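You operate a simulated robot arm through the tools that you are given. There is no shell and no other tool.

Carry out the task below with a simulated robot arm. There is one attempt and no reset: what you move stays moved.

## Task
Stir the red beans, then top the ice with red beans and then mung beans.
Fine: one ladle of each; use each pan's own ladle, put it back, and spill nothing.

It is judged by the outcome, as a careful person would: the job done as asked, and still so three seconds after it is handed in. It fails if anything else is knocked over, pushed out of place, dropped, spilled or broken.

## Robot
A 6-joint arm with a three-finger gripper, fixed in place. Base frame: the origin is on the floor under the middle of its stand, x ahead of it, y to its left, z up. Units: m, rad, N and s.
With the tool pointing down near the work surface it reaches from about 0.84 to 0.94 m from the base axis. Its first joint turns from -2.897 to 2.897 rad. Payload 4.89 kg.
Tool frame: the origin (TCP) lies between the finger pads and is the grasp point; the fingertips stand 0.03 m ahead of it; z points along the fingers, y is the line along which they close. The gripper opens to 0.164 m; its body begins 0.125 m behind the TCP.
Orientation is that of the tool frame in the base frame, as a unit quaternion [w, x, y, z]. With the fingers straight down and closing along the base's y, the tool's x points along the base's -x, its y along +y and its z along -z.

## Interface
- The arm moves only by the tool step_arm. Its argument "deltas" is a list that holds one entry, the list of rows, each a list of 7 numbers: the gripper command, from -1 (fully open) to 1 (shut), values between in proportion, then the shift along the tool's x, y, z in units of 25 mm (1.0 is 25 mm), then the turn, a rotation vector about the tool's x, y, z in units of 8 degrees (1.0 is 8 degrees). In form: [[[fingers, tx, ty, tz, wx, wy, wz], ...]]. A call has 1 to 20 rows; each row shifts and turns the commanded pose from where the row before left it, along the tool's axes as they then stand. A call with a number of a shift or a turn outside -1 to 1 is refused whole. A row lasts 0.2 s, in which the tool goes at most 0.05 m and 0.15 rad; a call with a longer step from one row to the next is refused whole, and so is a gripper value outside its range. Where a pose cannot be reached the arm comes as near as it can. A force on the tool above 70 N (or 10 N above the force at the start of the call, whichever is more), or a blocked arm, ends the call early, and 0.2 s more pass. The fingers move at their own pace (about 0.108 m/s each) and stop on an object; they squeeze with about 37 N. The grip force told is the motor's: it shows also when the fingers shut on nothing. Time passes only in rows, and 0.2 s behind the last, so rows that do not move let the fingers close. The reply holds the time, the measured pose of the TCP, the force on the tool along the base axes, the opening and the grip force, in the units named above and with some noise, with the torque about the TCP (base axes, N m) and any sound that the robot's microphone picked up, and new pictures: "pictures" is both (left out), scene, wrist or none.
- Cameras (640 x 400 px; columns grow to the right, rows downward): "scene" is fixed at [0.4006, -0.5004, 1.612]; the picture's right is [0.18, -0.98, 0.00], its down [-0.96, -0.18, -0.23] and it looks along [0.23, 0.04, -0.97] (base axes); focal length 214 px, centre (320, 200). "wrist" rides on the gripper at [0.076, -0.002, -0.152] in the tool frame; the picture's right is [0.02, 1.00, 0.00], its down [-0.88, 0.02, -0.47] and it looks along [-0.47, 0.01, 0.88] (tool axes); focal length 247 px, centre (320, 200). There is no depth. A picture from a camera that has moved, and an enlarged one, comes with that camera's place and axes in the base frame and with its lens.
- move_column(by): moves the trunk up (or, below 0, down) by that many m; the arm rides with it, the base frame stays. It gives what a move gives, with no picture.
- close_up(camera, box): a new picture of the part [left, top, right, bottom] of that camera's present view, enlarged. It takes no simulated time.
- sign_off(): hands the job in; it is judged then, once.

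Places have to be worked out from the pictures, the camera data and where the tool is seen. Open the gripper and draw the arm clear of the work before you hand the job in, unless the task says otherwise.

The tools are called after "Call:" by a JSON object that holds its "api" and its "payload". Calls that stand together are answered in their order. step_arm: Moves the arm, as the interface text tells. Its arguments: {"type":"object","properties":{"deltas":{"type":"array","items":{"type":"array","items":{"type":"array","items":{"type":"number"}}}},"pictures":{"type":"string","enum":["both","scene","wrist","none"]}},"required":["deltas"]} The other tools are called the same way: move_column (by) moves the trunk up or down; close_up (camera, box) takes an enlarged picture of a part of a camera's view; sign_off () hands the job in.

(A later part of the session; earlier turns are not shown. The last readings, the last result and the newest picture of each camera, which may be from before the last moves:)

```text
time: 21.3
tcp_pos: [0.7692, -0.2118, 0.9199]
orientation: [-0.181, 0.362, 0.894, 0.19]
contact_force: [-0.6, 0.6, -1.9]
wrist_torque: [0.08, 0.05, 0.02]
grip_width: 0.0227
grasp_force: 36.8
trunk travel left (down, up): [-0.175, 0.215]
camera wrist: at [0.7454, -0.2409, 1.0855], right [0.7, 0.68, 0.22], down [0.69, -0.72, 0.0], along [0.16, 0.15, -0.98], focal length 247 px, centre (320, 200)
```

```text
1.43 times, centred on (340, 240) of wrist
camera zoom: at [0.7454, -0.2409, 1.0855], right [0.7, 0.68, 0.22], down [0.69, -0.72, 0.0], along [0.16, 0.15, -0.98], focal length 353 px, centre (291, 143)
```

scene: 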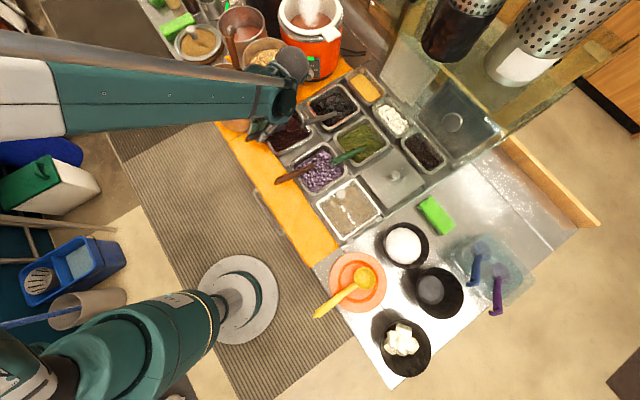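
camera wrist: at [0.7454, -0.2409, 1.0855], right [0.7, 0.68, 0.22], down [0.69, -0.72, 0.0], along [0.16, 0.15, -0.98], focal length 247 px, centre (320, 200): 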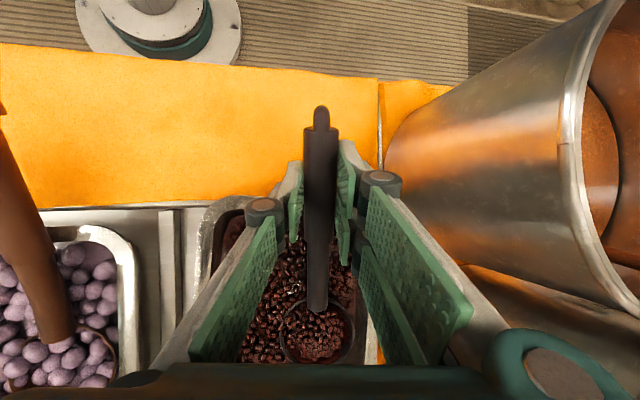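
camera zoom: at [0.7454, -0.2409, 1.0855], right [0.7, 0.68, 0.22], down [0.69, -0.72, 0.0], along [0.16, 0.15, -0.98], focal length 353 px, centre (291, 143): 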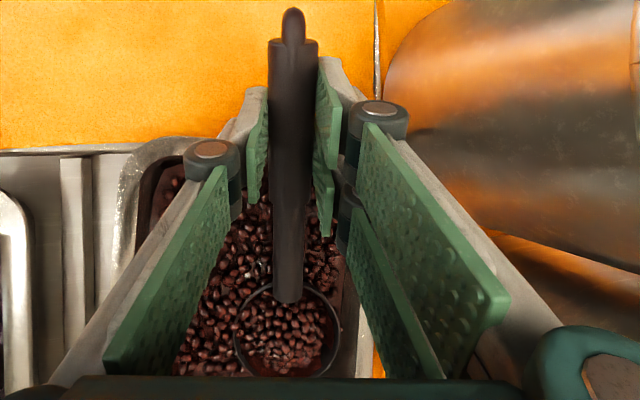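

The whole pan now shows stirred beans. I'll dip the cup a bit deeper to fill it, then lift straight up while pitching back and un-rolling the tool to keep the cup level.

Call:
{"api": "step_arm", "payload": {"deltas": [[[1, 0.075, 0.034, -0.14, 0, 0.3, 0], [1, 0.075, 0.034, -0.14, 0, 0.3, 0], [1, 0, 0, 0, 0, 0, 0], [1, 0.15, 0.07, -0.29, 0, -0.4, 0], [1, 0.15, 0.07, -0.29, 0, -0.4, 0], [1, 0.15, 0.07, -0.3, 0.1, -0.4, 0]]]}}

Call:
{"api": "close_up", "payload": {"camera": "wrist", "box": [180, 100, 500, 380]}}

Call:
{"api": "close_up", "payload": {"camera": "scene", "box": [220, 80, 360, 190]}}

```text
time: 22.7
tcp_pos: [0.7711, -0.2111, 0.9524]
orientation: [-0.147, 0.369, 0.902, 0.168]
contact_force: [0.8, -0.9, -1.7]
wrist_torque: [0.19, 0.12, 0.04]
grip_width: 0.0225
grasp_force: 36.7
trunk travel left (down, up): [-0.175, 0.215]
camera wrist: at [0.7388, -0.2289, 1.1189], right [0.7, 0.68, 0.2], down [0.68, -0.73, 0.09], along [0.21, 0.08, -0.97], focal length 247 px, centre (320, 200)
```

scene: 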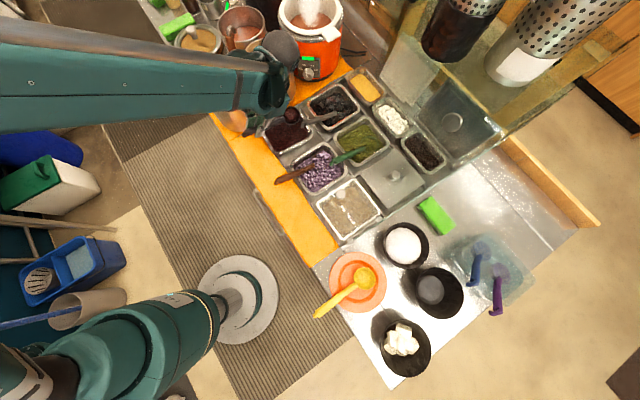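
wrist: 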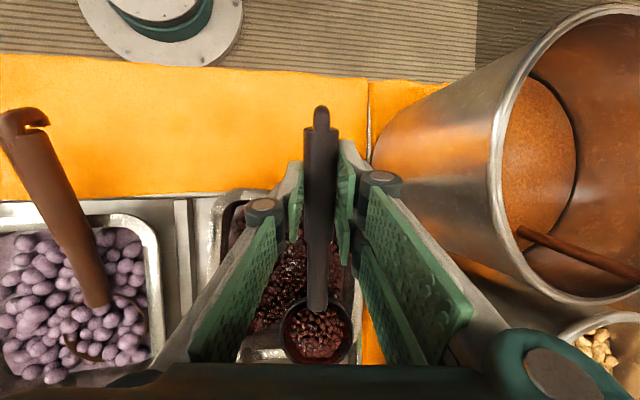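

```text
1.43 times, centred on (340, 240) of wrist
camera zoom: at [0.7388, -0.2289, 1.1189], right [0.7, 0.68, 0.2], down [0.68, -0.73, 0.09], along [0.21, 0.08, -0.97], focal length 353 px, centre (291, 143)
```

zoom: 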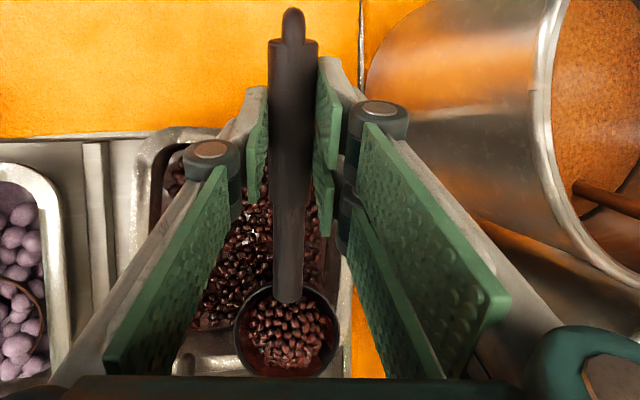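

```text
3.64 times, centred on (290, 135) of scene
camera zoom: at [0.4006, -0.5004, 1.612], right [0.18, -0.98, 0.0], down [-0.96, -0.18, -0.23], along [0.23, 0.04, -0.97], focal length 780 px, centre (429, 436)
```

zoom: 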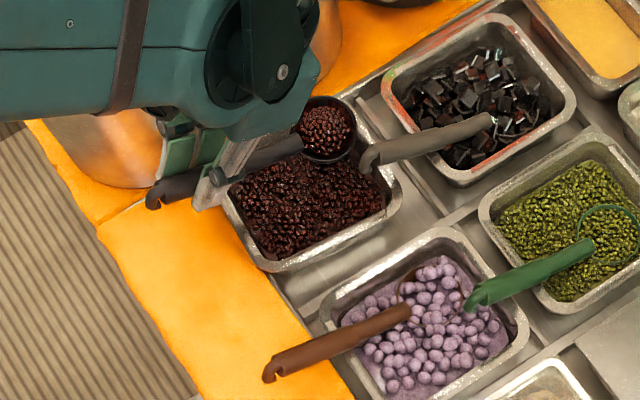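

The cup is full and clear of the surface. Continuing up slowly while un-rolling 11° and drawing slightly toward the robot, away from the gray ladle's handle.

Call:
{"api": "step_arm", "payload": {"deltas": [[[1, 0.334, 0.08, -0.368, 0.28, 0, 0], [1, 0.334, 0.06, -0.368, 0.28, 0, 0], [1, 0.334, 0.04, -0.368, 0.28, 0, 0], [1, 0.334, 0.02, -0.368, 0.28, 0, 0], [1, 0.334, 0, -0.368, 0.28, 0, 0], [1, 0, 0, 0, 0, 0, 0], [1, 0, 0, 0, 0, 0, 0]]]}}

Call:
{"api": "close_up", "payload": {"camera": "wrist", "box": [180, 100, 500, 380]}}

Call:
{"api": "close_up", "payload": {"camera": "scene", "box": [230, 80, 340, 170]}}

```text
time: 24.3
tcp_pos: [0.7535, -0.2005, 1.0118]
orientation: [-0.182, 0.353, 0.914, 0.08]
contact_force: [0.5, 0.4, -1.0]
wrist_torque: [0.08, 0.04, 0.03]
grip_width: 0.0228
grasp_force: 37.5
trunk travel left (down, up): [-0.175, 0.215]
camera wrist: at [0.7432, -0.1959, 1.1815], right [0.66, 0.75, 0.03], down [0.75, -0.66, 0.09], along [0.09, -0.04, -1.0], focal length 247 px, centre (320, 200)
```

scene: 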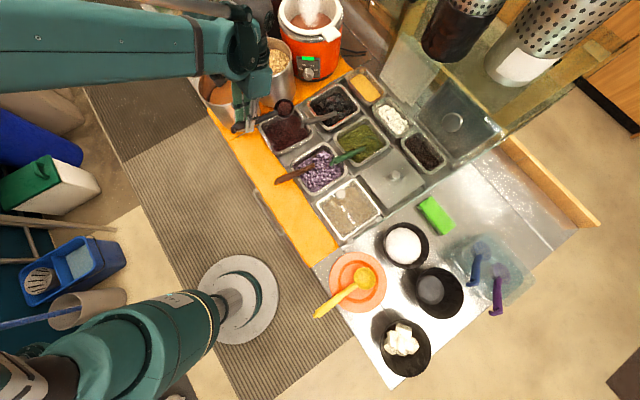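
wrist: 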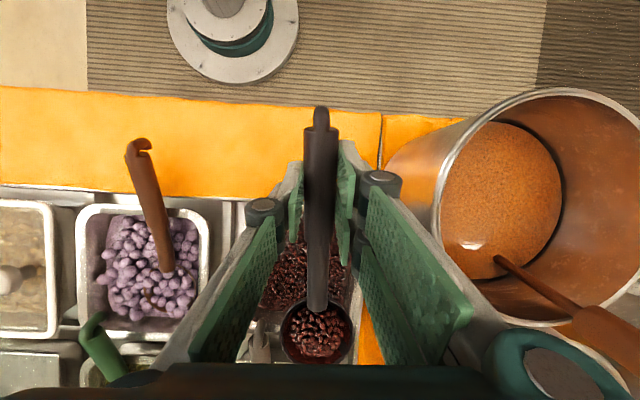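

```text
1.43 times, centred on (340, 240) of wrist
camera zoom: at [0.7432, -0.1959, 1.1815], right [0.66, 0.75, 0.03], down [0.75, -0.66, 0.09], along [0.09, -0.04, -1.0], focal length 353 px, centre (291, 143)
```

zoom: 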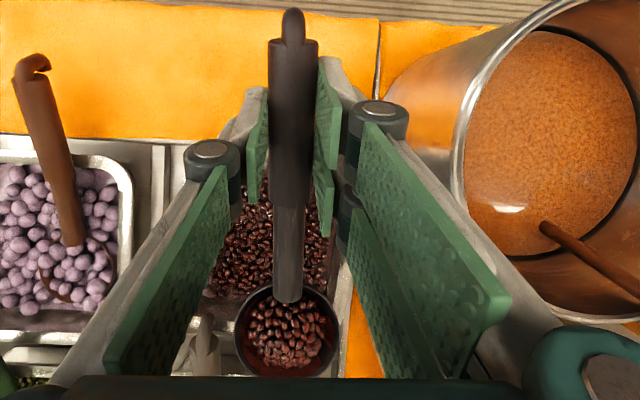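

```text
4.44 times, centred on (285, 125) of scene
camera zoom: at [0.4006, -0.5004, 1.612], right [0.18, -0.98, 0.0], down [-0.96, -0.18, -0.23], along [0.23, 0.04, -0.97], focal length 953 px, centre (476, 533)
```

zoom: 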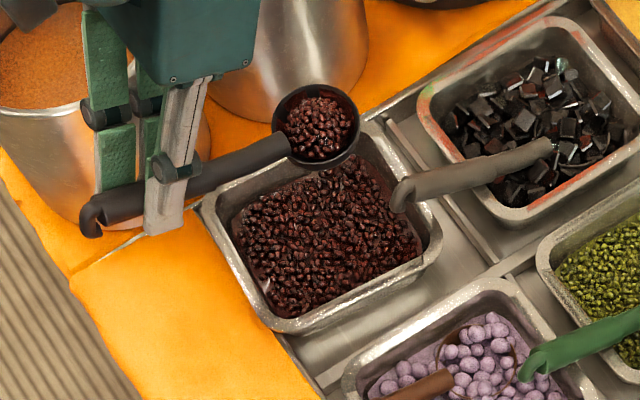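

Call:
{"api": "close_up", "payload": {"camera": "scene", "box": [265, 85, 325, 130]}}

Call:
{"api": "close_up", "payload": {"camera": "scene", "box": [325, 130, 395, 180]}}

Call:
{"api": "close_up", "payload": {"camera": "wrist", "box": [270, 280, 370, 370]}}

```text
8.89 times, centred on (295, 108) of scene
camera zoom: at [0.4006, -0.5004, 1.612], right [0.18, -0.98, 0.0], down [-0.96, -0.18, -0.23], along [0.23, 0.04, -0.97], focal length 1906 px, centre (542, 1022)
```

zoom: 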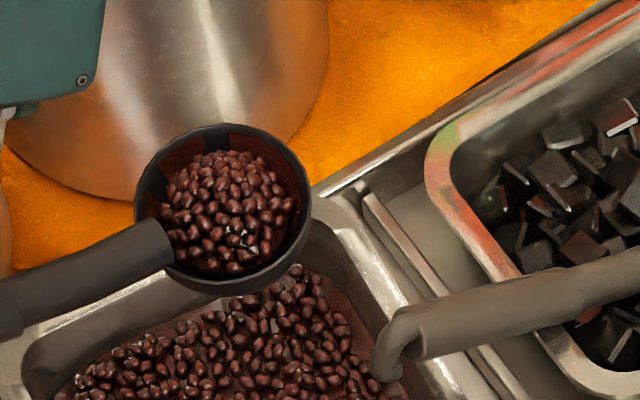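

```text
8.00 times, centred on (360, 155) of scene
camera zoom: at [0.4006, -0.5004, 1.612], right [0.18, -0.98, 0.0], down [-0.96, -0.18, -0.23], along [0.23, 0.04, -0.97], focal length 1716 px, centre (0, 560)
```

zoom: 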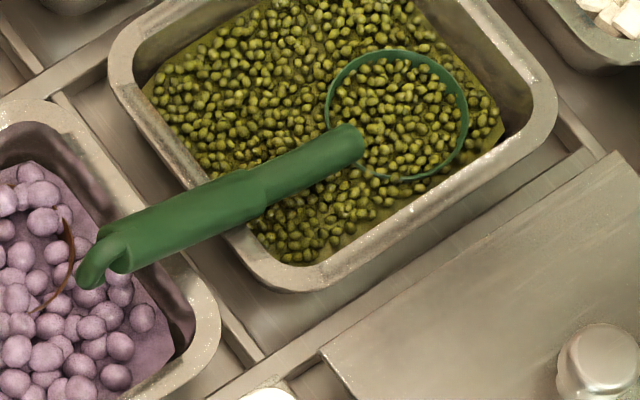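

```text
4.44 times, centred on (320, 325) of wrist
camera zoom: at [0.7432, -0.1959, 1.1815], right [0.66, 0.75, 0.03], down [0.75, -0.66, 0.09], along [0.09, -0.04, -1.0], focal length 1098 px, centre (320, -356)
```

zoom: 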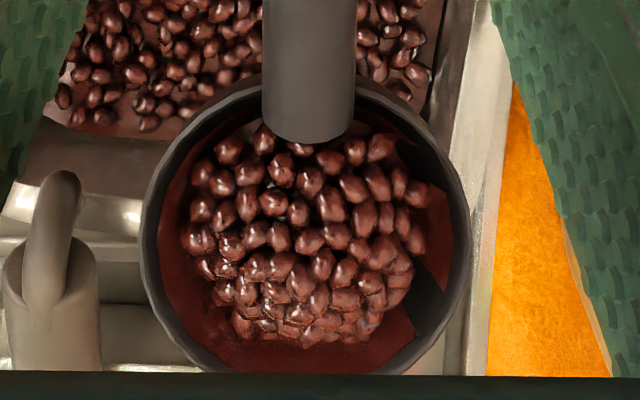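

The full ladle is hanging level over its pan with no drips seen. I'll raise it to about z=1.10 and start carrying it toward the ice bowl, swinging the handle gradually clockwise about the vertical so it ends up tangential.

Call:
{"api": "step_arm", "payload": {"deltas": [[[1, 0.16, 0.007, -0.4, 0, 0, 0], [1, 0.28, 0.013, -0.66, 0, 0, 0], [1, 0.28, 0.013, -0.66, 0, 0, 0], [1, 0.28, 0.013, -0.66, 0, 0, 0], [1, 0.28, 0.013, -0.66, 0, 0, 0], [1, -0.266, -0.603, -0.124, -0.18, -0.008, 0.427], [1, -0.299, -0.579, -0.138, -0.18, -0.008, 0.427], [1, -0.333, -0.555, -0.151, -0.18, -0.008, 0.427], [1, -0.366, -0.531, -0.165, -0.18, -0.008, 0.427], [1, -0.399, -0.507, -0.179, -0.18, -0.008, 0.427], [1, -0.427, -0.475, -0.19, -0.18, -0.008, 0.427], [1, -0.453, -0.442, -0.2, -0.18, -0.008, 0.427], [1, -0.48, -0.41, -0.211, -0.18, -0.008, 0.427], [1, -0.506, -0.378, -0.221, -0.18, -0.008, 0.427], [1, -0.525, -0.34, -0.228, -0.18, -0.008, 0.427], [1, -0.543, -0.301, -0.235, -0.18, -0.008, 0.427], [1, -0.561, -0.263, -0.242, -0.18, -0.008, 0.427], [1, -0.579, -0.224, -0.249, -0.18, -0.008, 0.427], [1, -0.3, -0.1, -0.13, -0.09, -0.004, 0.214]]]}}

Call:
{"api": "close_up", "payload": {"camera": "scene", "box": [230, 80, 400, 210]}}

```text
time: 28.3
tcp_pos: [0.6905, -0.4176, 1.0936]
orientation: [-0.132, 0.707, 0.679, 0.149]
contact_force: [0.8, -0.1, -1.6]
wrist_torque: [0.03, 0.04, 0.04]
grip_width: 0.0225
grasp_force: 36.8
trunk travel left (down, up): [-0.175, 0.215]
camera wrist: at [0.6876, -0.406, 1.264], right [1.0, -0.02, 0.03], down [-0.03, -1.0, 0.09], along [0.02, -0.09, -1.0], focal length 247 px, centre (320, 200)
```

scene: 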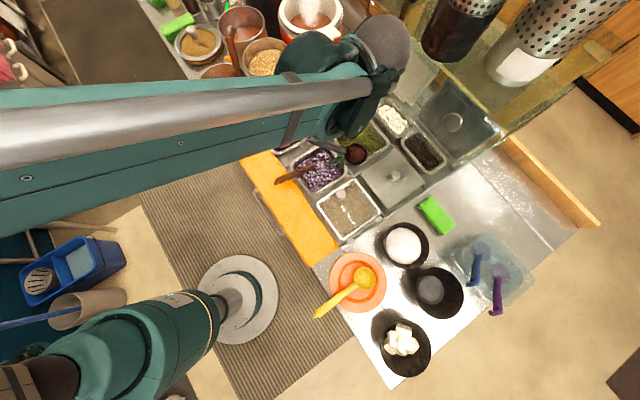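
wrist: 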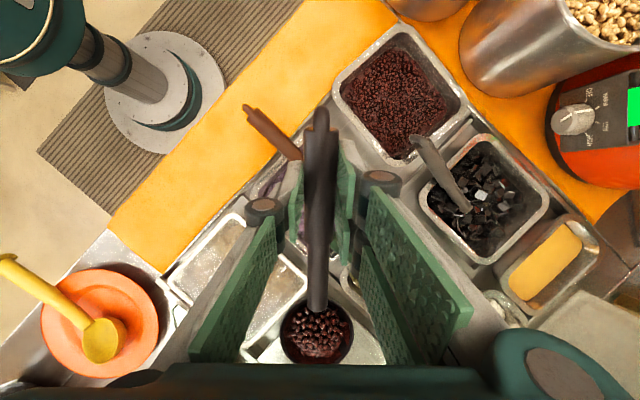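

```text
3.08 times, centred on (315, 145) of scene
camera zoom: at [0.4006, -0.5004, 1.612], right [0.18, -0.98, 0.0], down [-0.96, -0.18, -0.23], along [0.23, 0.04, -0.97], focal length 660 px, centre (335, 369)
```

zoom: 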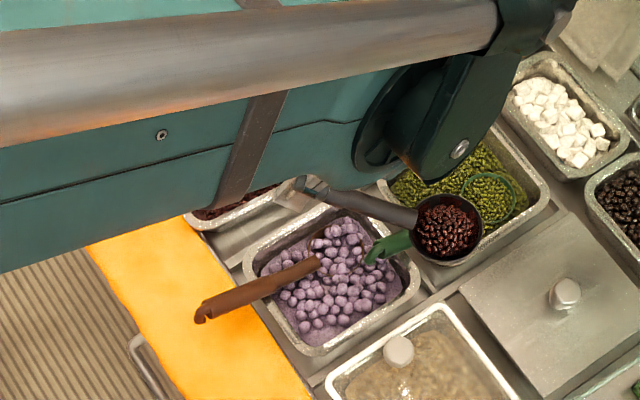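

The load is steady. I'll carry on the swing so the cup arrives above the ice bowl (center about (0.467,-0.768), rim ≈0.92) with the handle tangential, keeping the height.

Call:
{"api": "step_arm", "payload": {"deltas": [[[1, -0.569, -0.194, -0.244, -0.153, -0.006, 0.361], [1, -0.575, -0.159, -0.246, -0.153, -0.006, 0.361], [1, -0.582, -0.124, -0.248, -0.153, -0.006, 0.361], [1, -0.588, -0.089, -0.25, -0.153, -0.006, 0.361], [1, -0.594, -0.054, -0.252, -0.153, -0.006, 0.361], [1, -0.596, -0.019, -0.252, -0.153, -0.006, 0.361], [1, -0.594, 0.017, -0.251, -0.153, -0.006, 0.361], [1, -0.592, 0.052, -0.25, -0.153, -0.006, 0.361], [1, -0.59, 0.087, -0.248, -0.153, -0.006, 0.361], [1, -0.587, 0.123, -0.247, -0.153, -0.006, 0.361], [1, -0.578, 0.156, -0.242, -0.153, -0.006, 0.361], [1, -0.568, 0.189, -0.237, -0.153, -0.006, 0.361], [1, -0.558, 0.223, -0.233, -0.153, -0.006, 0.361], [1, -0.549, 0.257, -0.228, -0.153, -0.006, 0.361], [1, -0.534, 0.289, -0.221, -0.153, -0.006, 0.361], [1, -0.518, 0.319, -0.214, -0.153, -0.006, 0.361], [1, -0.501, 0.349, -0.206, -0.153, -0.006, 0.361], [1, -0.484, 0.379, -0.198, -0.153, -0.006, 0.361], [1, 0, 0, 0, 0, 0, 0]]]}}

Call:
{"api": "close_up", "payload": {"camera": "scene", "box": [330, 150, 490, 300]}}

Call:
{"api": "close_up", "payload": {"camera": "wrist", "box": [180, 100, 500, 380]}}

```text
time: 32.3
tcp_pos: [0.5912, -0.6891, 1.094]
orientation: [-0.047, 0.944, 0.263, 0.195]
contact_force: [0.5, -0.2, -1.0]
wrist_torque: [0.02, -0.09, 0.0]
grip_width: 0.0225
grasp_force: 37.3
trunk travel left (down, up): [-0.175, 0.215]
camera wrist: at [0.599, -0.6805, 1.2631], right [0.53, -0.85, 0.02], down [-0.84, -0.53, 0.09], along [-0.07, -0.07, -1.0], focal length 247 px, centre (320, 200)
```

scene: 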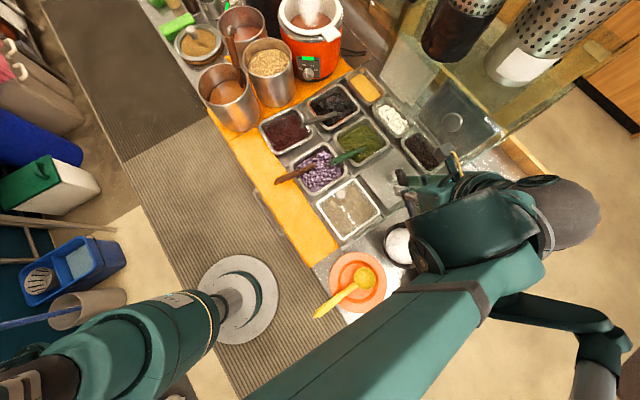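
wrist: 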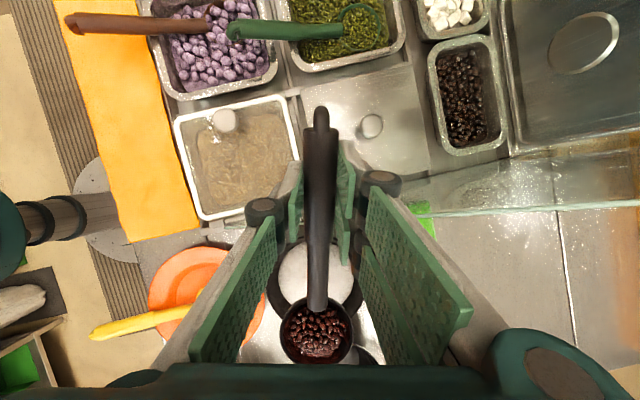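

```text
2.67 times, centred on (410, 225) of scene
camera zoom: at [0.4006, -0.5004, 1.612], right [0.18, -0.98, 0.0], down [-0.96, -0.18, -0.23], along [0.23, 0.04, -0.97], focal length 572 px, centre (80, 133)
```

zoom: 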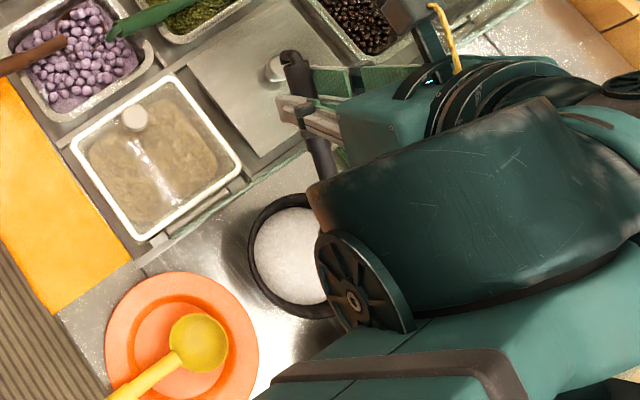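

```text
1.43 times, centred on (340, 240) of wrist
camera zoom: at [0.599, -0.6805, 1.2631], right [0.53, -0.85, 0.02], down [-0.84, -0.53, 0.09], along [-0.07, -0.07, -1.0], focal length 353 px, centre (291, 143)
```

zoom: 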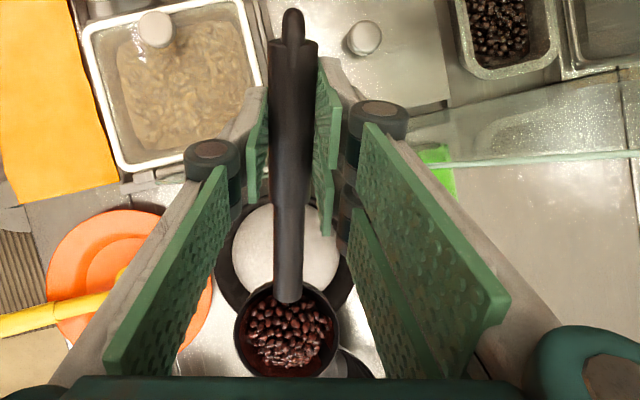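

The cup is directly above the ice bowl (both at ≈(0.469,-0.765)). I'll shift outward 3.8 cm and lower so the cup's inner lip will end up over the center of the mound, then check before tipping.

Call:
{"api": "step_arm", "payload": {"deltas": [[[1, -0.2, 0.38, 0.47, 0, 0, 0], [1, -0.25, 0.38, 0.589, 0, 0, 0], [1, -0.25, 0.38, 0.589, 0, 0, 0], [1, -0.25, 0.3, 0.589, 0, 0, 0], [1, -0.05, 0.08, 0.118, 0, 0, 0], [1, 0, 0, 0, 0, 0, 0]]]}}

Call:
{"api": "close_up", "payload": {"camera": "wrist", "box": [180, 100, 500, 380]}}

Call:
{"api": "close_up", "payload": {"camera": "scene", "box": [330, 150, 490, 300]}}

```text
time: 33.0
tcp_pos: [0.6017, -0.6993, 1.0669]
orientation: [-0.049, 0.943, 0.265, 0.195]
contact_force: [-15.2, 32.0, 37.6]
wrist_torque: [-0.37, 1.16, -1.08]
grip_width: 0.0234
grasp_force: 37.0
trunk travel left (down, up): [-0.175, 0.215]
stopped in row 3: the force on the tool passed its limit at 96 N (the readings are from after the stop); the commanded pose is now the measured one
camera wrist: at [0.6092, -0.6911, 1.2378], right [0.54, -0.84, 0.02], down [-0.84, -0.53, 0.09], along [-0.06, -0.06, -1.0], focal length 247 px, centre (320, 200)
```

scene: 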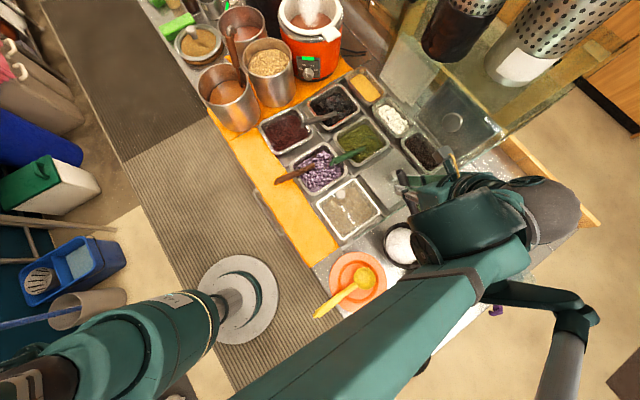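
wrist: 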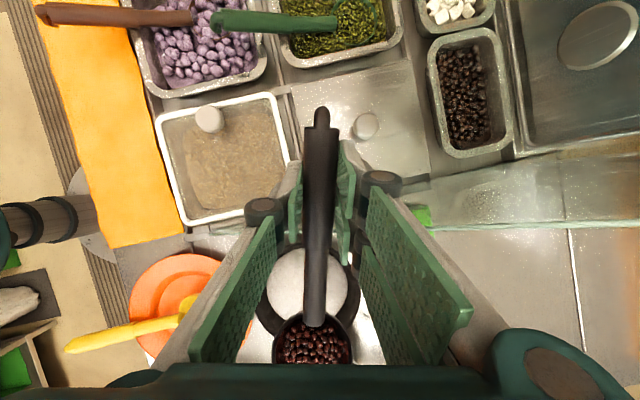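

```text
1.43 times, centred on (340, 240) of wrist
camera zoom: at [0.6092, -0.6911, 1.2378], right [0.54, -0.84, 0.02], down [-0.84, -0.53, 0.09], along [-0.06, -0.06, -1.0], focal length 353 px, centre (291, 143)
```

zoom: 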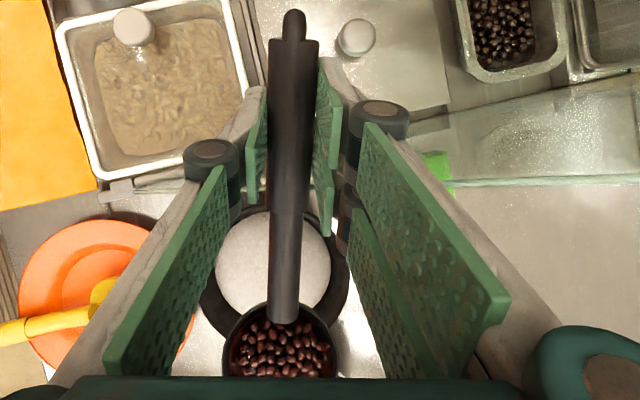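

```text
2.67 times, centred on (410, 225) of scene
camera zoom: at [0.4006, -0.5004, 1.612], right [0.18, -0.98, 0.0], down [-0.96, -0.18, -0.23], along [0.23, 0.04, -0.97], focal length 572 px, centre (80, 133)
```

zoom: 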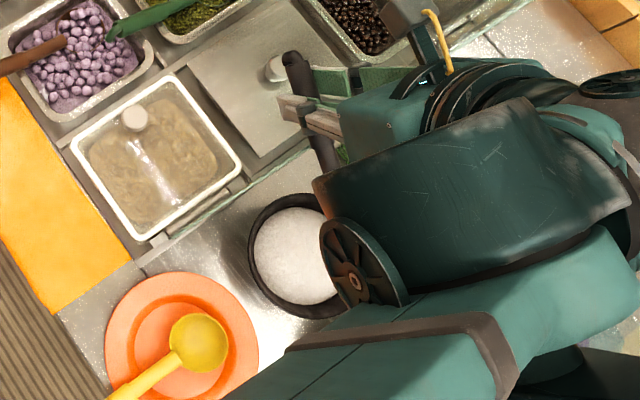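

Unexpected contact (≈96 N, pushing up and inward). I need to see what was touched before moving on, so I'm enlarging the views around the gripper, glass and bowl.

Call:
{"api": "close_up", "payload": {"camera": "wrist", "box": [230, 230, 410, 375]}}

Call:
{"api": "close_up", "payload": {"camera": "wrist", "box": [390, 80, 640, 330]}}

Call:
{"api": "close_up", "payload": {"camera": "scene", "box": [370, 100, 620, 290]}}

Call:
{"api": "close_up", "payload": {"camera": "scene", "box": [340, 0, 640, 200]}}

```text
2.76 times, centred on (320, 302) of wrist
camera zoom: at [0.6092, -0.6911, 1.2378], right [0.54, -0.84, 0.02], down [-0.84, -0.53, 0.09], along [-0.06, -0.06, -1.0], focal length 681 px, centre (320, -83)
```

zoom: 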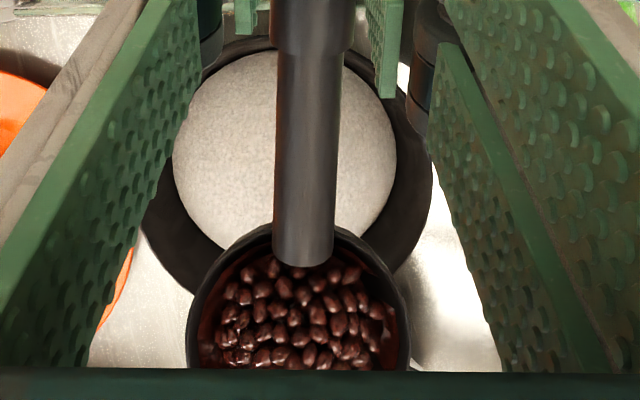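

```text
1.60 times, centred on (515, 205) of wrist
camera zoom: at [0.6092, -0.6911, 1.2378], right [0.54, -0.84, 0.02], down [-0.84, -0.53, 0.09], along [-0.06, -0.06, -1.0], focal length 395 px, centre (8, 192)
```

zoom: 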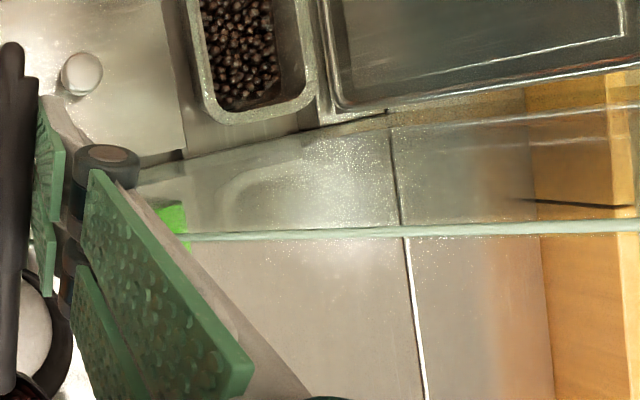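

```text
2.11 times, centred on (495, 195) of scene
camera zoom: at [0.4006, -0.5004, 1.612], right [0.18, -0.98, 0.0], down [-0.96, -0.18, -0.23], along [0.23, 0.04, -0.97], focal length 452 px, centre (-48, 210)
```

zoom: 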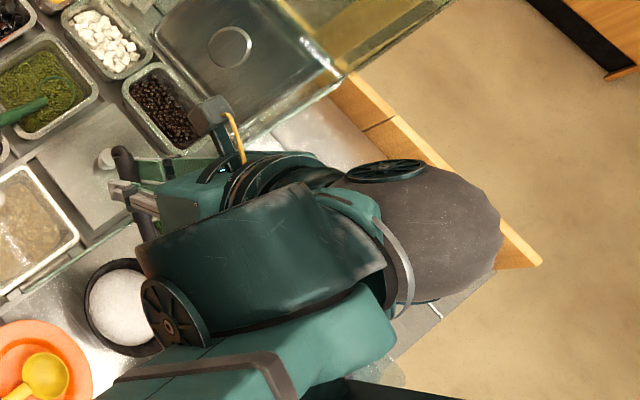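

```text
2.00 times, centred on (490, 100) of scene
camera zoom: at [0.4006, -0.5004, 1.612], right [0.18, -0.98, 0.0], down [-0.96, -0.18, -0.23], along [0.23, 0.04, -0.97], focal length 429 px, centre (-20, 400)
```

zoom: 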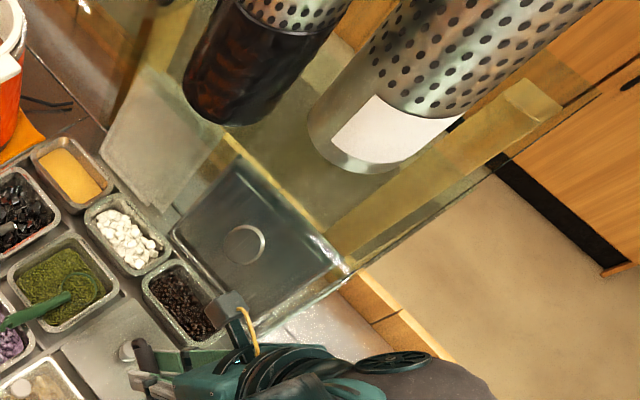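

The gripper's outer finger touched the sloped top edge of a glass divider that stands between the pans and the prep counter (it rises toward the back). I'll back straight up and inward, then recheck the ladle in the grip.

Call:
{"api": "step_arm", "payload": {"deltas": [[[1, 0.1, -0.2, -0.25, 0, 0, 0], [1, 0.2, -0.3, -0.45, 0, 0, 0], [1, 0.25, -0.3, -0.55, 0, 0, 0], [1, 0.2, -0.2, -0.45, 0, 0, 0], [1, 0, 0, 0, 0, 0, 0]]]}}

Call:
{"api": "close_up", "payload": {"camera": "wrist", "box": [180, 100, 500, 380]}}

Call:
{"api": "close_up", "payload": {"camera": "scene", "box": [300, 130, 540, 320]}}

```text
time: 34.2
tcp_pos: [0.5889, -0.6819, 1.1094]
orientation: [-0.05, 0.943, 0.265, 0.194]
contact_force: [-0.1, 0.2, -1.5]
wrist_torque: [0.0, -0.1, 0.0]
grip_width: 0.0224
grasp_force: 37.2
trunk travel left (down, up): [-0.175, 0.215]
camera wrist: at [0.5965, -0.6733, 1.2805], right [0.53, -0.84, 0.02], down [-0.84, -0.53, 0.09], along [-0.07, -0.06, -1.0], focal length 247 px, centre (320, 200)
```

scene: 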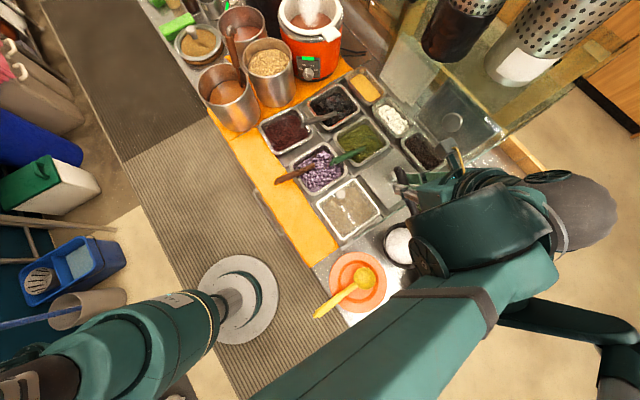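
wrist: 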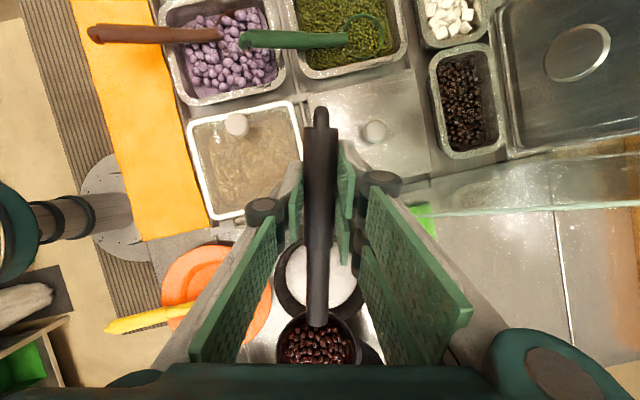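

```text
1.43 times, centred on (340, 240) of wrist
camera zoom: at [0.5965, -0.6733, 1.2805], right [0.53, -0.84, 0.02], down [-0.84, -0.53, 0.09], along [-0.07, -0.06, -1.0], focal length 353 px, centre (291, 143)
```

zoom: 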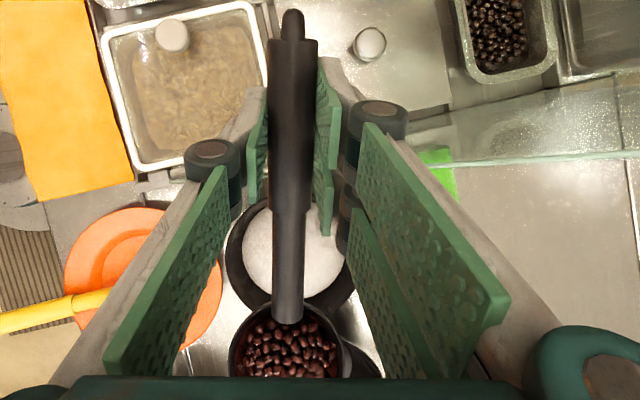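

```text
2.11 times, centred on (420, 225) of scene
camera zoom: at [0.4006, -0.5004, 1.612], right [0.18, -0.98, 0.0], down [-0.96, -0.18, -0.23], along [0.23, 0.04, -0.97], focal length 452 px, centre (110, 147)
```

zoom: 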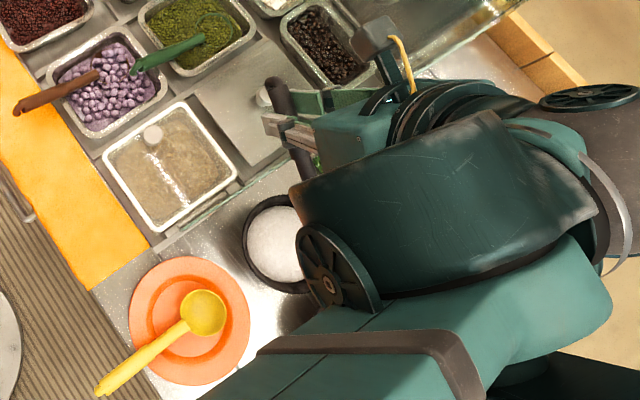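

The beans are still in the cup, but the ladle pitched up about 8° in the grip from the bump. I'll pitch the tool the same amount to level the cup again and check.

Call:
{"api": "step_arm", "payload": {"deltas": [[[1, 0.05, 0, -0.12, 0, 0.35, 0], [1, 0.05, 0, -0.12, 0, 0.35, 0], [1, 0.05, 0, -0.12, 0, 0.3, 0], [1, 0, 0, 0, 0, 0, 0]]]}}

Call:
{"api": "close_up", "payload": {"camera": "wrist", "box": [240, 220, 400, 370]}}

```text
time: 35.2
tcp_pos: [0.5887, -0.6814, 1.1189]
orientation: [-0.067, 0.927, 0.26, 0.261]
contact_force: [-1.3, 0.5, -1.8]
wrist_torque: [0.03, -0.08, 0.01]
grip_width: 0.0223
grasp_force: 37.1
trunk travel left (down, up): [-0.175, 0.215]
camera wrist: at [0.5764, -0.6854, 1.2898], right [0.53, -0.85, 0.02], down [-0.84, -0.53, -0.05], along [0.05, 0.01, -1.0], focal length 247 px, centre (320, 200)
```

scene: 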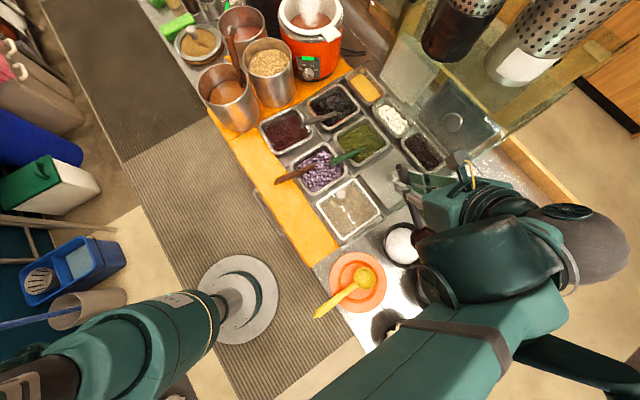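
wrist: 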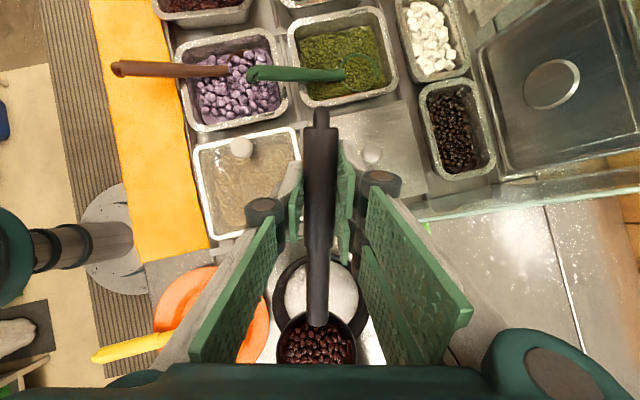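

```text
2.67 times, centred on (320, 295) of wrist
camera zoom: at [0.5764, -0.6854, 1.2898], right [0.53, -0.85, 0.02], down [-0.84, -0.53, -0.05], along [0.05, 0.01, -1.0], focal length 659 px, centre (320, -53)
```

zoom: 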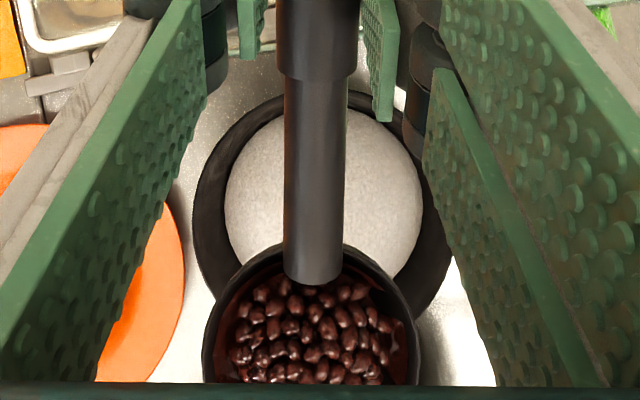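

Cup looks level again over the bowl. To keep the gripper off the glass, I'll swing the handle 90° counter-clockwise about the cup's own vertical axis so the gripper ends up on the robot's side of the bowl.

Call:
{"api": "step_arm", "payload": {"deltas": [[[1, -0.013, -0.3, -0.012, 0.195, 0.005, -0.32], [1, -0.025, -0.591, -0.023, 0.389, 0.009, -0.64], [1, -0.025, -0.591, -0.023, 0.389, 0.009, -0.64], [1, -0.025, -0.591, -0.023, 0.389, 0.009, -0.64], [1, -0.025, -0.591, -0.023, 0.389, 0.009, -0.64], [1, -0.025, -0.591, -0.023, 0.389, 0.009, -0.64], [1, -0.025, -0.591, -0.023, 0.389, 0.009, -0.64], [1, -0.025, -0.591, -0.023, 0.389, 0.009, -0.64], [1, -0.013, -0.3, -0.012, 0.195, 0.005, -0.32]]]}}

```text
time: 37.2
tcp_pos: [0.4932, -0.6167, 1.118]
orientation: [-0.168, 0.741, 0.615, 0.21]
contact_force: [0.6, -0.9, -1.5]
wrist_torque: [0.06, -0.03, 0.01]
grip_width: 0.0226
grasp_force: 36.9
trunk travel left (down, up): [-0.175, 0.215]
camera wrist: at [0.489, -0.6291, 1.2894], right [0.99, -0.17, 0.02], down [-0.17, -0.98, -0.05], along [0.03, 0.05, -1.0], focal length 247 px, centre (320, 200)
```

scene: 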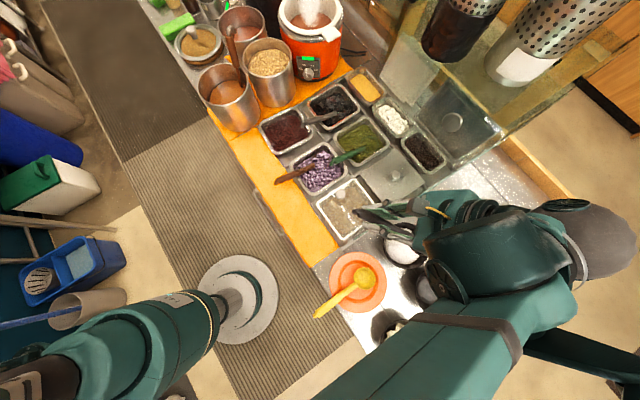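
wrist: 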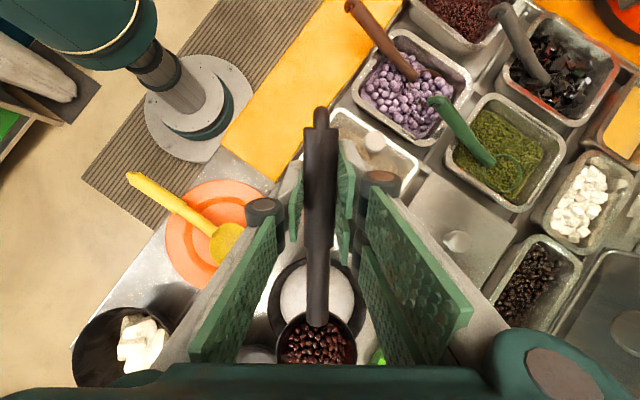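

The rotation about the cup works cleanly (cup stayed at ≈(0.467,-0.756)). I'll continue the swing past the robot's side toward the far side of the bowl, where the tool can tip outward clear of the glass.

Call:
{"api": "step_arm", "payload": {"deltas": [[[1, -0.013, -0.3, -0.012, 0.195, 0.005, -0.32], [1, -0.025, -0.591, -0.023, 0.389, 0.009, -0.64], [1, -0.025, -0.591, -0.023, 0.389, 0.009, -0.64], [1, -0.025, -0.591, -0.023, 0.389, 0.009, -0.64], [1, -0.025, -0.591, -0.023, 0.389, 0.009, -0.64], [1, -0.025, -0.591, -0.023, 0.389, 0.009, -0.64], [1, -0.025, -0.591, -0.023, 0.389, 0.009, -0.64], [1, -0.025, -0.591, -0.023, 0.389, 0.009, -0.64], [1, -0.025, -0.591, -0.023, 0.389, 0.009, -0.64], [1, -0.025, -0.591, -0.023, 0.389, 0.009, -0.64], [1, -0.025, -0.591, -0.023, 0.389, 0.009, -0.64]]]}}

```text
time: 39.6
tcp_pos: [0.3666, -0.6606, 1.1214]
orientation: [-0.227, 0.322, 0.916, 0.069]
contact_force: [0.5, 0.0, -1.5]
wrist_torque: [0.04, 0.05, -0.01]
grip_width: 0.0225
grasp_force: 36.5
out of reach, approached as far as the arm can: row 3, 4
trunk travel left (down, up): [-0.175, 0.215]
camera wrist: at [0.3699, -0.6611, 1.292], right [0.61, 0.79, -0.01], down [0.79, -0.61, 0.01], along [0.0, -0.02, -1.0], focal length 247 px, centre (320, 200)
```

scene: 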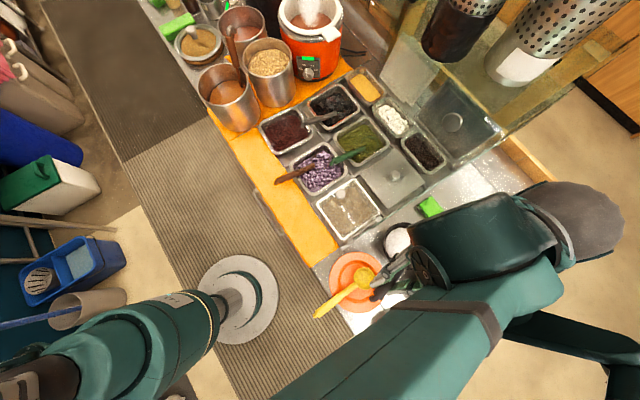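
wrist: 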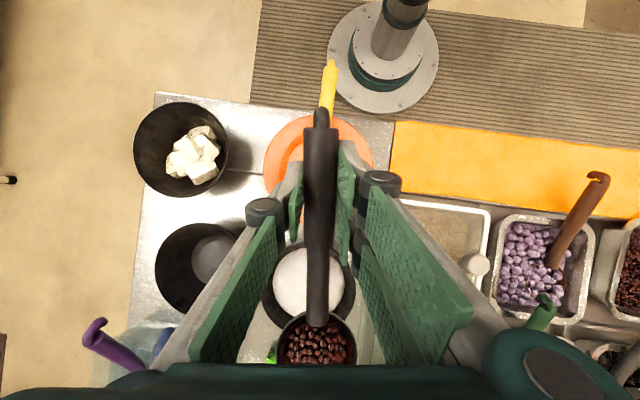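

At this pose the ladle is still full; a brief near-reach-limit left the tool pitched 4° off, which I'll correct. Then I continue the swing about 66° more so the handle is on the far (−y) side of the bowl.

Call:
{"api": "step_arm", "payload": {"deltas": [[[1, 0.05, 0, -0.12, 0, 0.24, 0], [1, 0.05, 0, -0.12, 0, 0.23, 0], [1, -0.013, -0.3, -0.012, 0.195, -0.005, -0.32], [1, -0.025, -0.591, -0.023, 0.389, -0.01, -0.64], [1, -0.025, -0.591, -0.023, 0.389, -0.01, -0.64], [1, -0.025, -0.591, -0.023, 0.389, -0.01, -0.64], [1, -0.025, -0.591, -0.023, 0.389, -0.01, -0.64], [1, -0.025, -0.591, -0.023, 0.389, -0.01, -0.64], [1, -0.025, -0.591, -0.023, 0.389, -0.01, -0.64], [1, -0.025, -0.591, -0.023, 0.389, -0.01, -0.64], [1, -0.025, -0.591, -0.023, 0.389, -0.01, -0.64], [1, -0.025, -0.591, -0.023, 0.389, -0.01, -0.64], [1, -0.025, -0.591, -0.023, 0.389, -0.01, -0.64], [1, -0.013, -0.3, -0.012, 0.195, -0.005, -0.32]]]}}

Call:
{"api": "close_up", "payload": {"camera": "wrist", "box": [240, 220, 400, 370]}}

```text
time: 42.6
tcp_pos: [0.3521, -0.8145, 1.1314]
orientation: [-0.243, -0.219, 0.94, -0.098]
contact_force: [-0.5, 0.1, -0.8]
wrist_torque: [-0.05, 0.09, 0.02]
grip_width: 0.0227
grasp_force: 36.6
out of reach, approached as far as the arm can: row 1, 2
trunk travel left (down, up): [-0.175, 0.215]
camera wrist: at [0.3564, -0.7993, 1.3014], right [-0.48, 0.88, -0.07], down [0.88, 0.47, -0.03], along [0.0, -0.08, -1.0], focal length 247 px, centre (320, 200)
```

scene: 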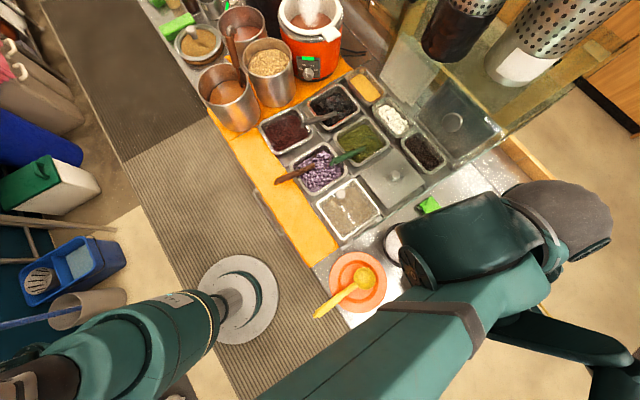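
wrist: 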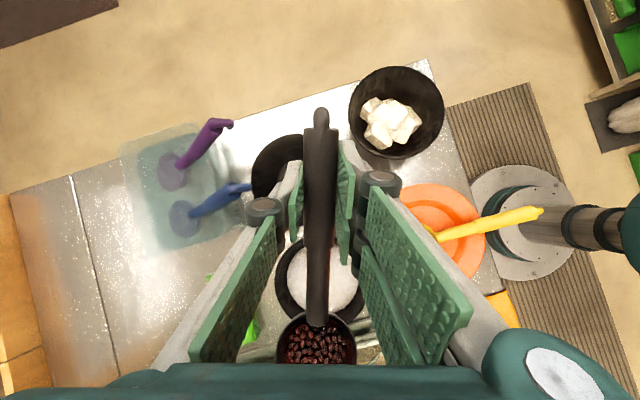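

```text
2.67 times, centred on (320, 295) of wrist
camera zoom: at [0.3564, -0.7993, 1.3014], right [-0.48, 0.88, -0.07], down [0.88, 0.47, -0.03], along [0.0, -0.08, -1.0], focal length 659 px, centre (320, -53)
```

zoom: 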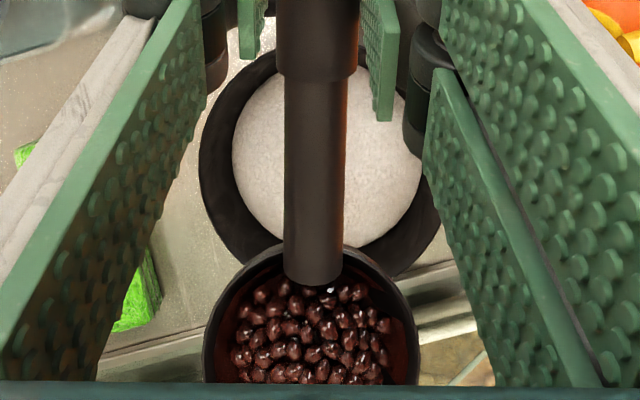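

Ladle is now on the far side of the bowl, clear of the glass, with the load intact. I'll lower and shift outward so the pouring lip will be over the mound's center (lip height ≈0.975, mound ≈0.92).

Call:
{"api": "step_arm", "payload": {"deltas": [[[1, -0.15, -0.2, 0.5, 0, 0, 0], [1, -0.217, -0.297, 0.718, 0, 0, 0], [1, -0.217, -0.297, 0.718, 0, 0, 0], [1, -0.217, -0.297, 0.718, 0, 0, 0], [1, -0.217, -0.297, 0.718, 0, 0, 0], [1, -0.067, -0.097, 0.218, 0, 0, 0], [1, 0, 0, 0, 0, 0, 0]]]}}

Call:
{"api": "close_up", "payload": {"camera": "wrist", "box": [240, 220, 400, 370]}}

```text
time: 44.2
tcp_pos: [0.3538, -0.8648, 1.0448]
orientation: [-0.244, -0.218, 0.94, -0.098]
contact_force: [-0.2, 0.0, -1.1]
wrist_torque: [-0.03, 0.08, -0.02]
grip_width: 0.0226
grasp_force: 37.4
trunk travel left (down, up): [-0.175, 0.215]
camera wrist: at [0.3578, -0.849, 1.2137], right [-0.47, 0.88, -0.07], down [0.88, 0.47, -0.03], along [0.0, -0.07, -1.0], focal length 247 px, centre (320, 200)
```

scene: 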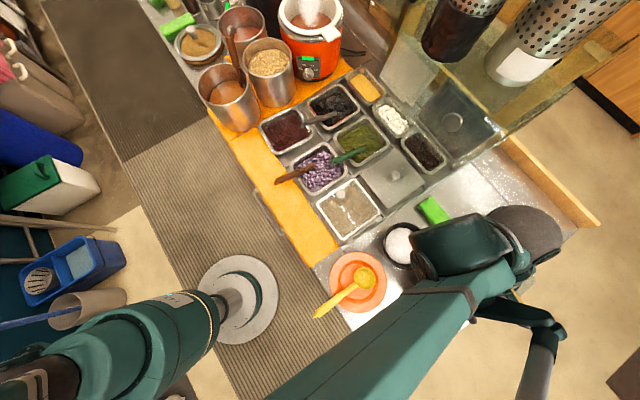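
wrist: 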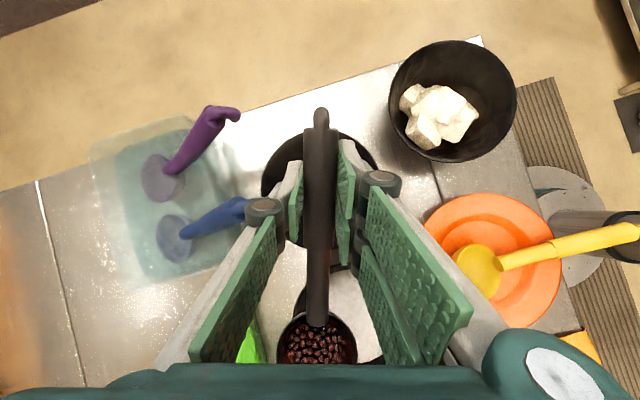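

```text
2.67 times, centred on (320, 295) of wrist
camera zoom: at [0.3578, -0.849, 1.2137], right [-0.47, 0.88, -0.07], down [0.88, 0.47, -0.03], along [0.0, -0.07, -1.0], focal length 659 px, centre (320, -53)
```

zoom: 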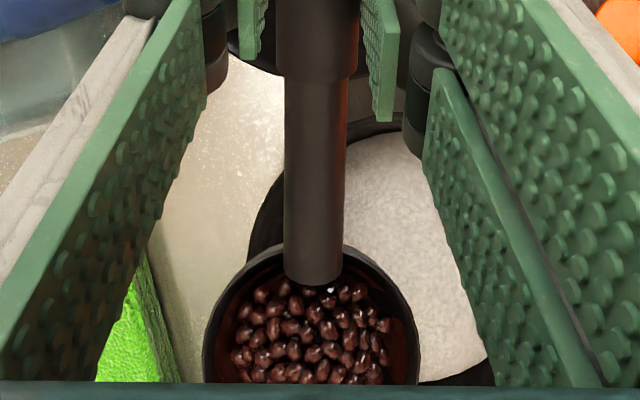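

The mound center is now 3.8 cm to the inward side of the cup, exactly under the pouring lip. Starting to tip, pivoting about the lip, in 6° steps to 36°.

Call:
{"api": "step_arm", "payload": {"deltas": [[[1, 0.072, 0.283, -0.151, 0.65, 0.034, 0.374], [1, 0.072, 0.283, -0.151, 0.65, 0.034, 0.374], [1, 0.072, 0.283, -0.151, 0.65, 0.034, 0.374], [1, 0.072, 0.283, -0.151, 0.65, 0.034, 0.374], [1, 0.072, 0.283, -0.151, 0.65, 0.034, 0.374], [1, 0.072, 0.283, -0.151, 0.65, 0.034, 0.374], [1, 0, 0, 0, 0, 0, 0]]]}}

Call:
{"api": "close_up", "payload": {"camera": "wrist", "box": [240, 220, 440, 370]}}

```text
time: 45.8
tcp_pos: [0.3342, -0.8199, 1.0536]
orientation: [-0.171, -0.126, 0.898, -0.386]
contact_force: [-0.3, 0.0, -0.4]
wrist_torque: [-0.01, 0.08, -0.02]
grip_width: 0.0227
grasp_force: 37.3
trunk travel left (down, up): [-0.175, 0.215]
camera wrist: at [0.2965, -0.7169, 1.1834], right [-0.38, 0.67, -0.64], down [0.89, 0.44, -0.06], along [0.24, -0.6, -0.77], focal length 247 px, centre (320, 200)
```

scene: 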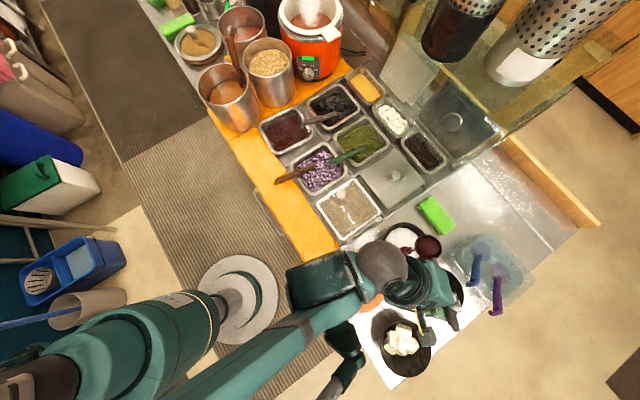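
wrist: 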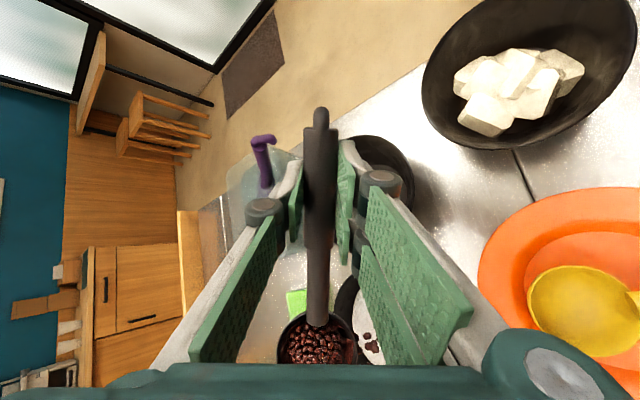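

```text
2.67 times, centred on (340, 295) of wrist
camera zoom: at [0.2965, -0.7169, 1.1834], right [-0.38, 0.67, -0.64], down [0.89, 0.44, -0.06], along [0.24, -0.6, -0.77], focal length 659 px, centre (267, -53)
```

zoom: 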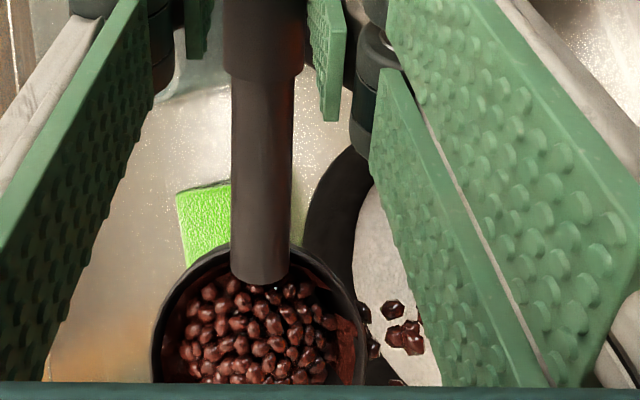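

Call:
{"api": "close_up", "payload": {"camera": "scene", "box": [370, 205, 470, 285]}}

```text
5.00 times, centred on (420, 245) of scene
camera zoom: at [0.4006, -0.5004, 1.612], right [0.18, -0.98, 0.0], down [-0.96, -0.18, -0.23], along [0.23, 0.04, -0.97], focal length 1072 px, centre (-180, -25)
```

zoom: 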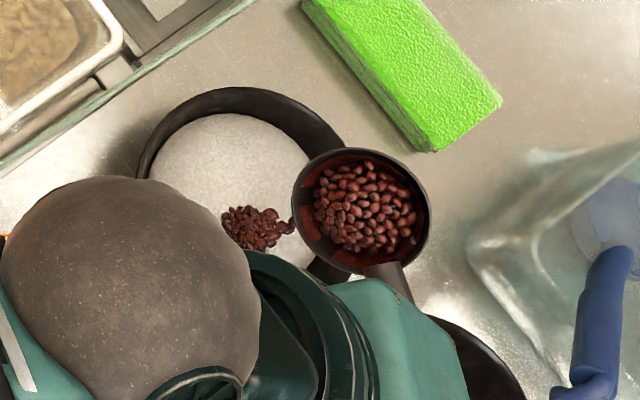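

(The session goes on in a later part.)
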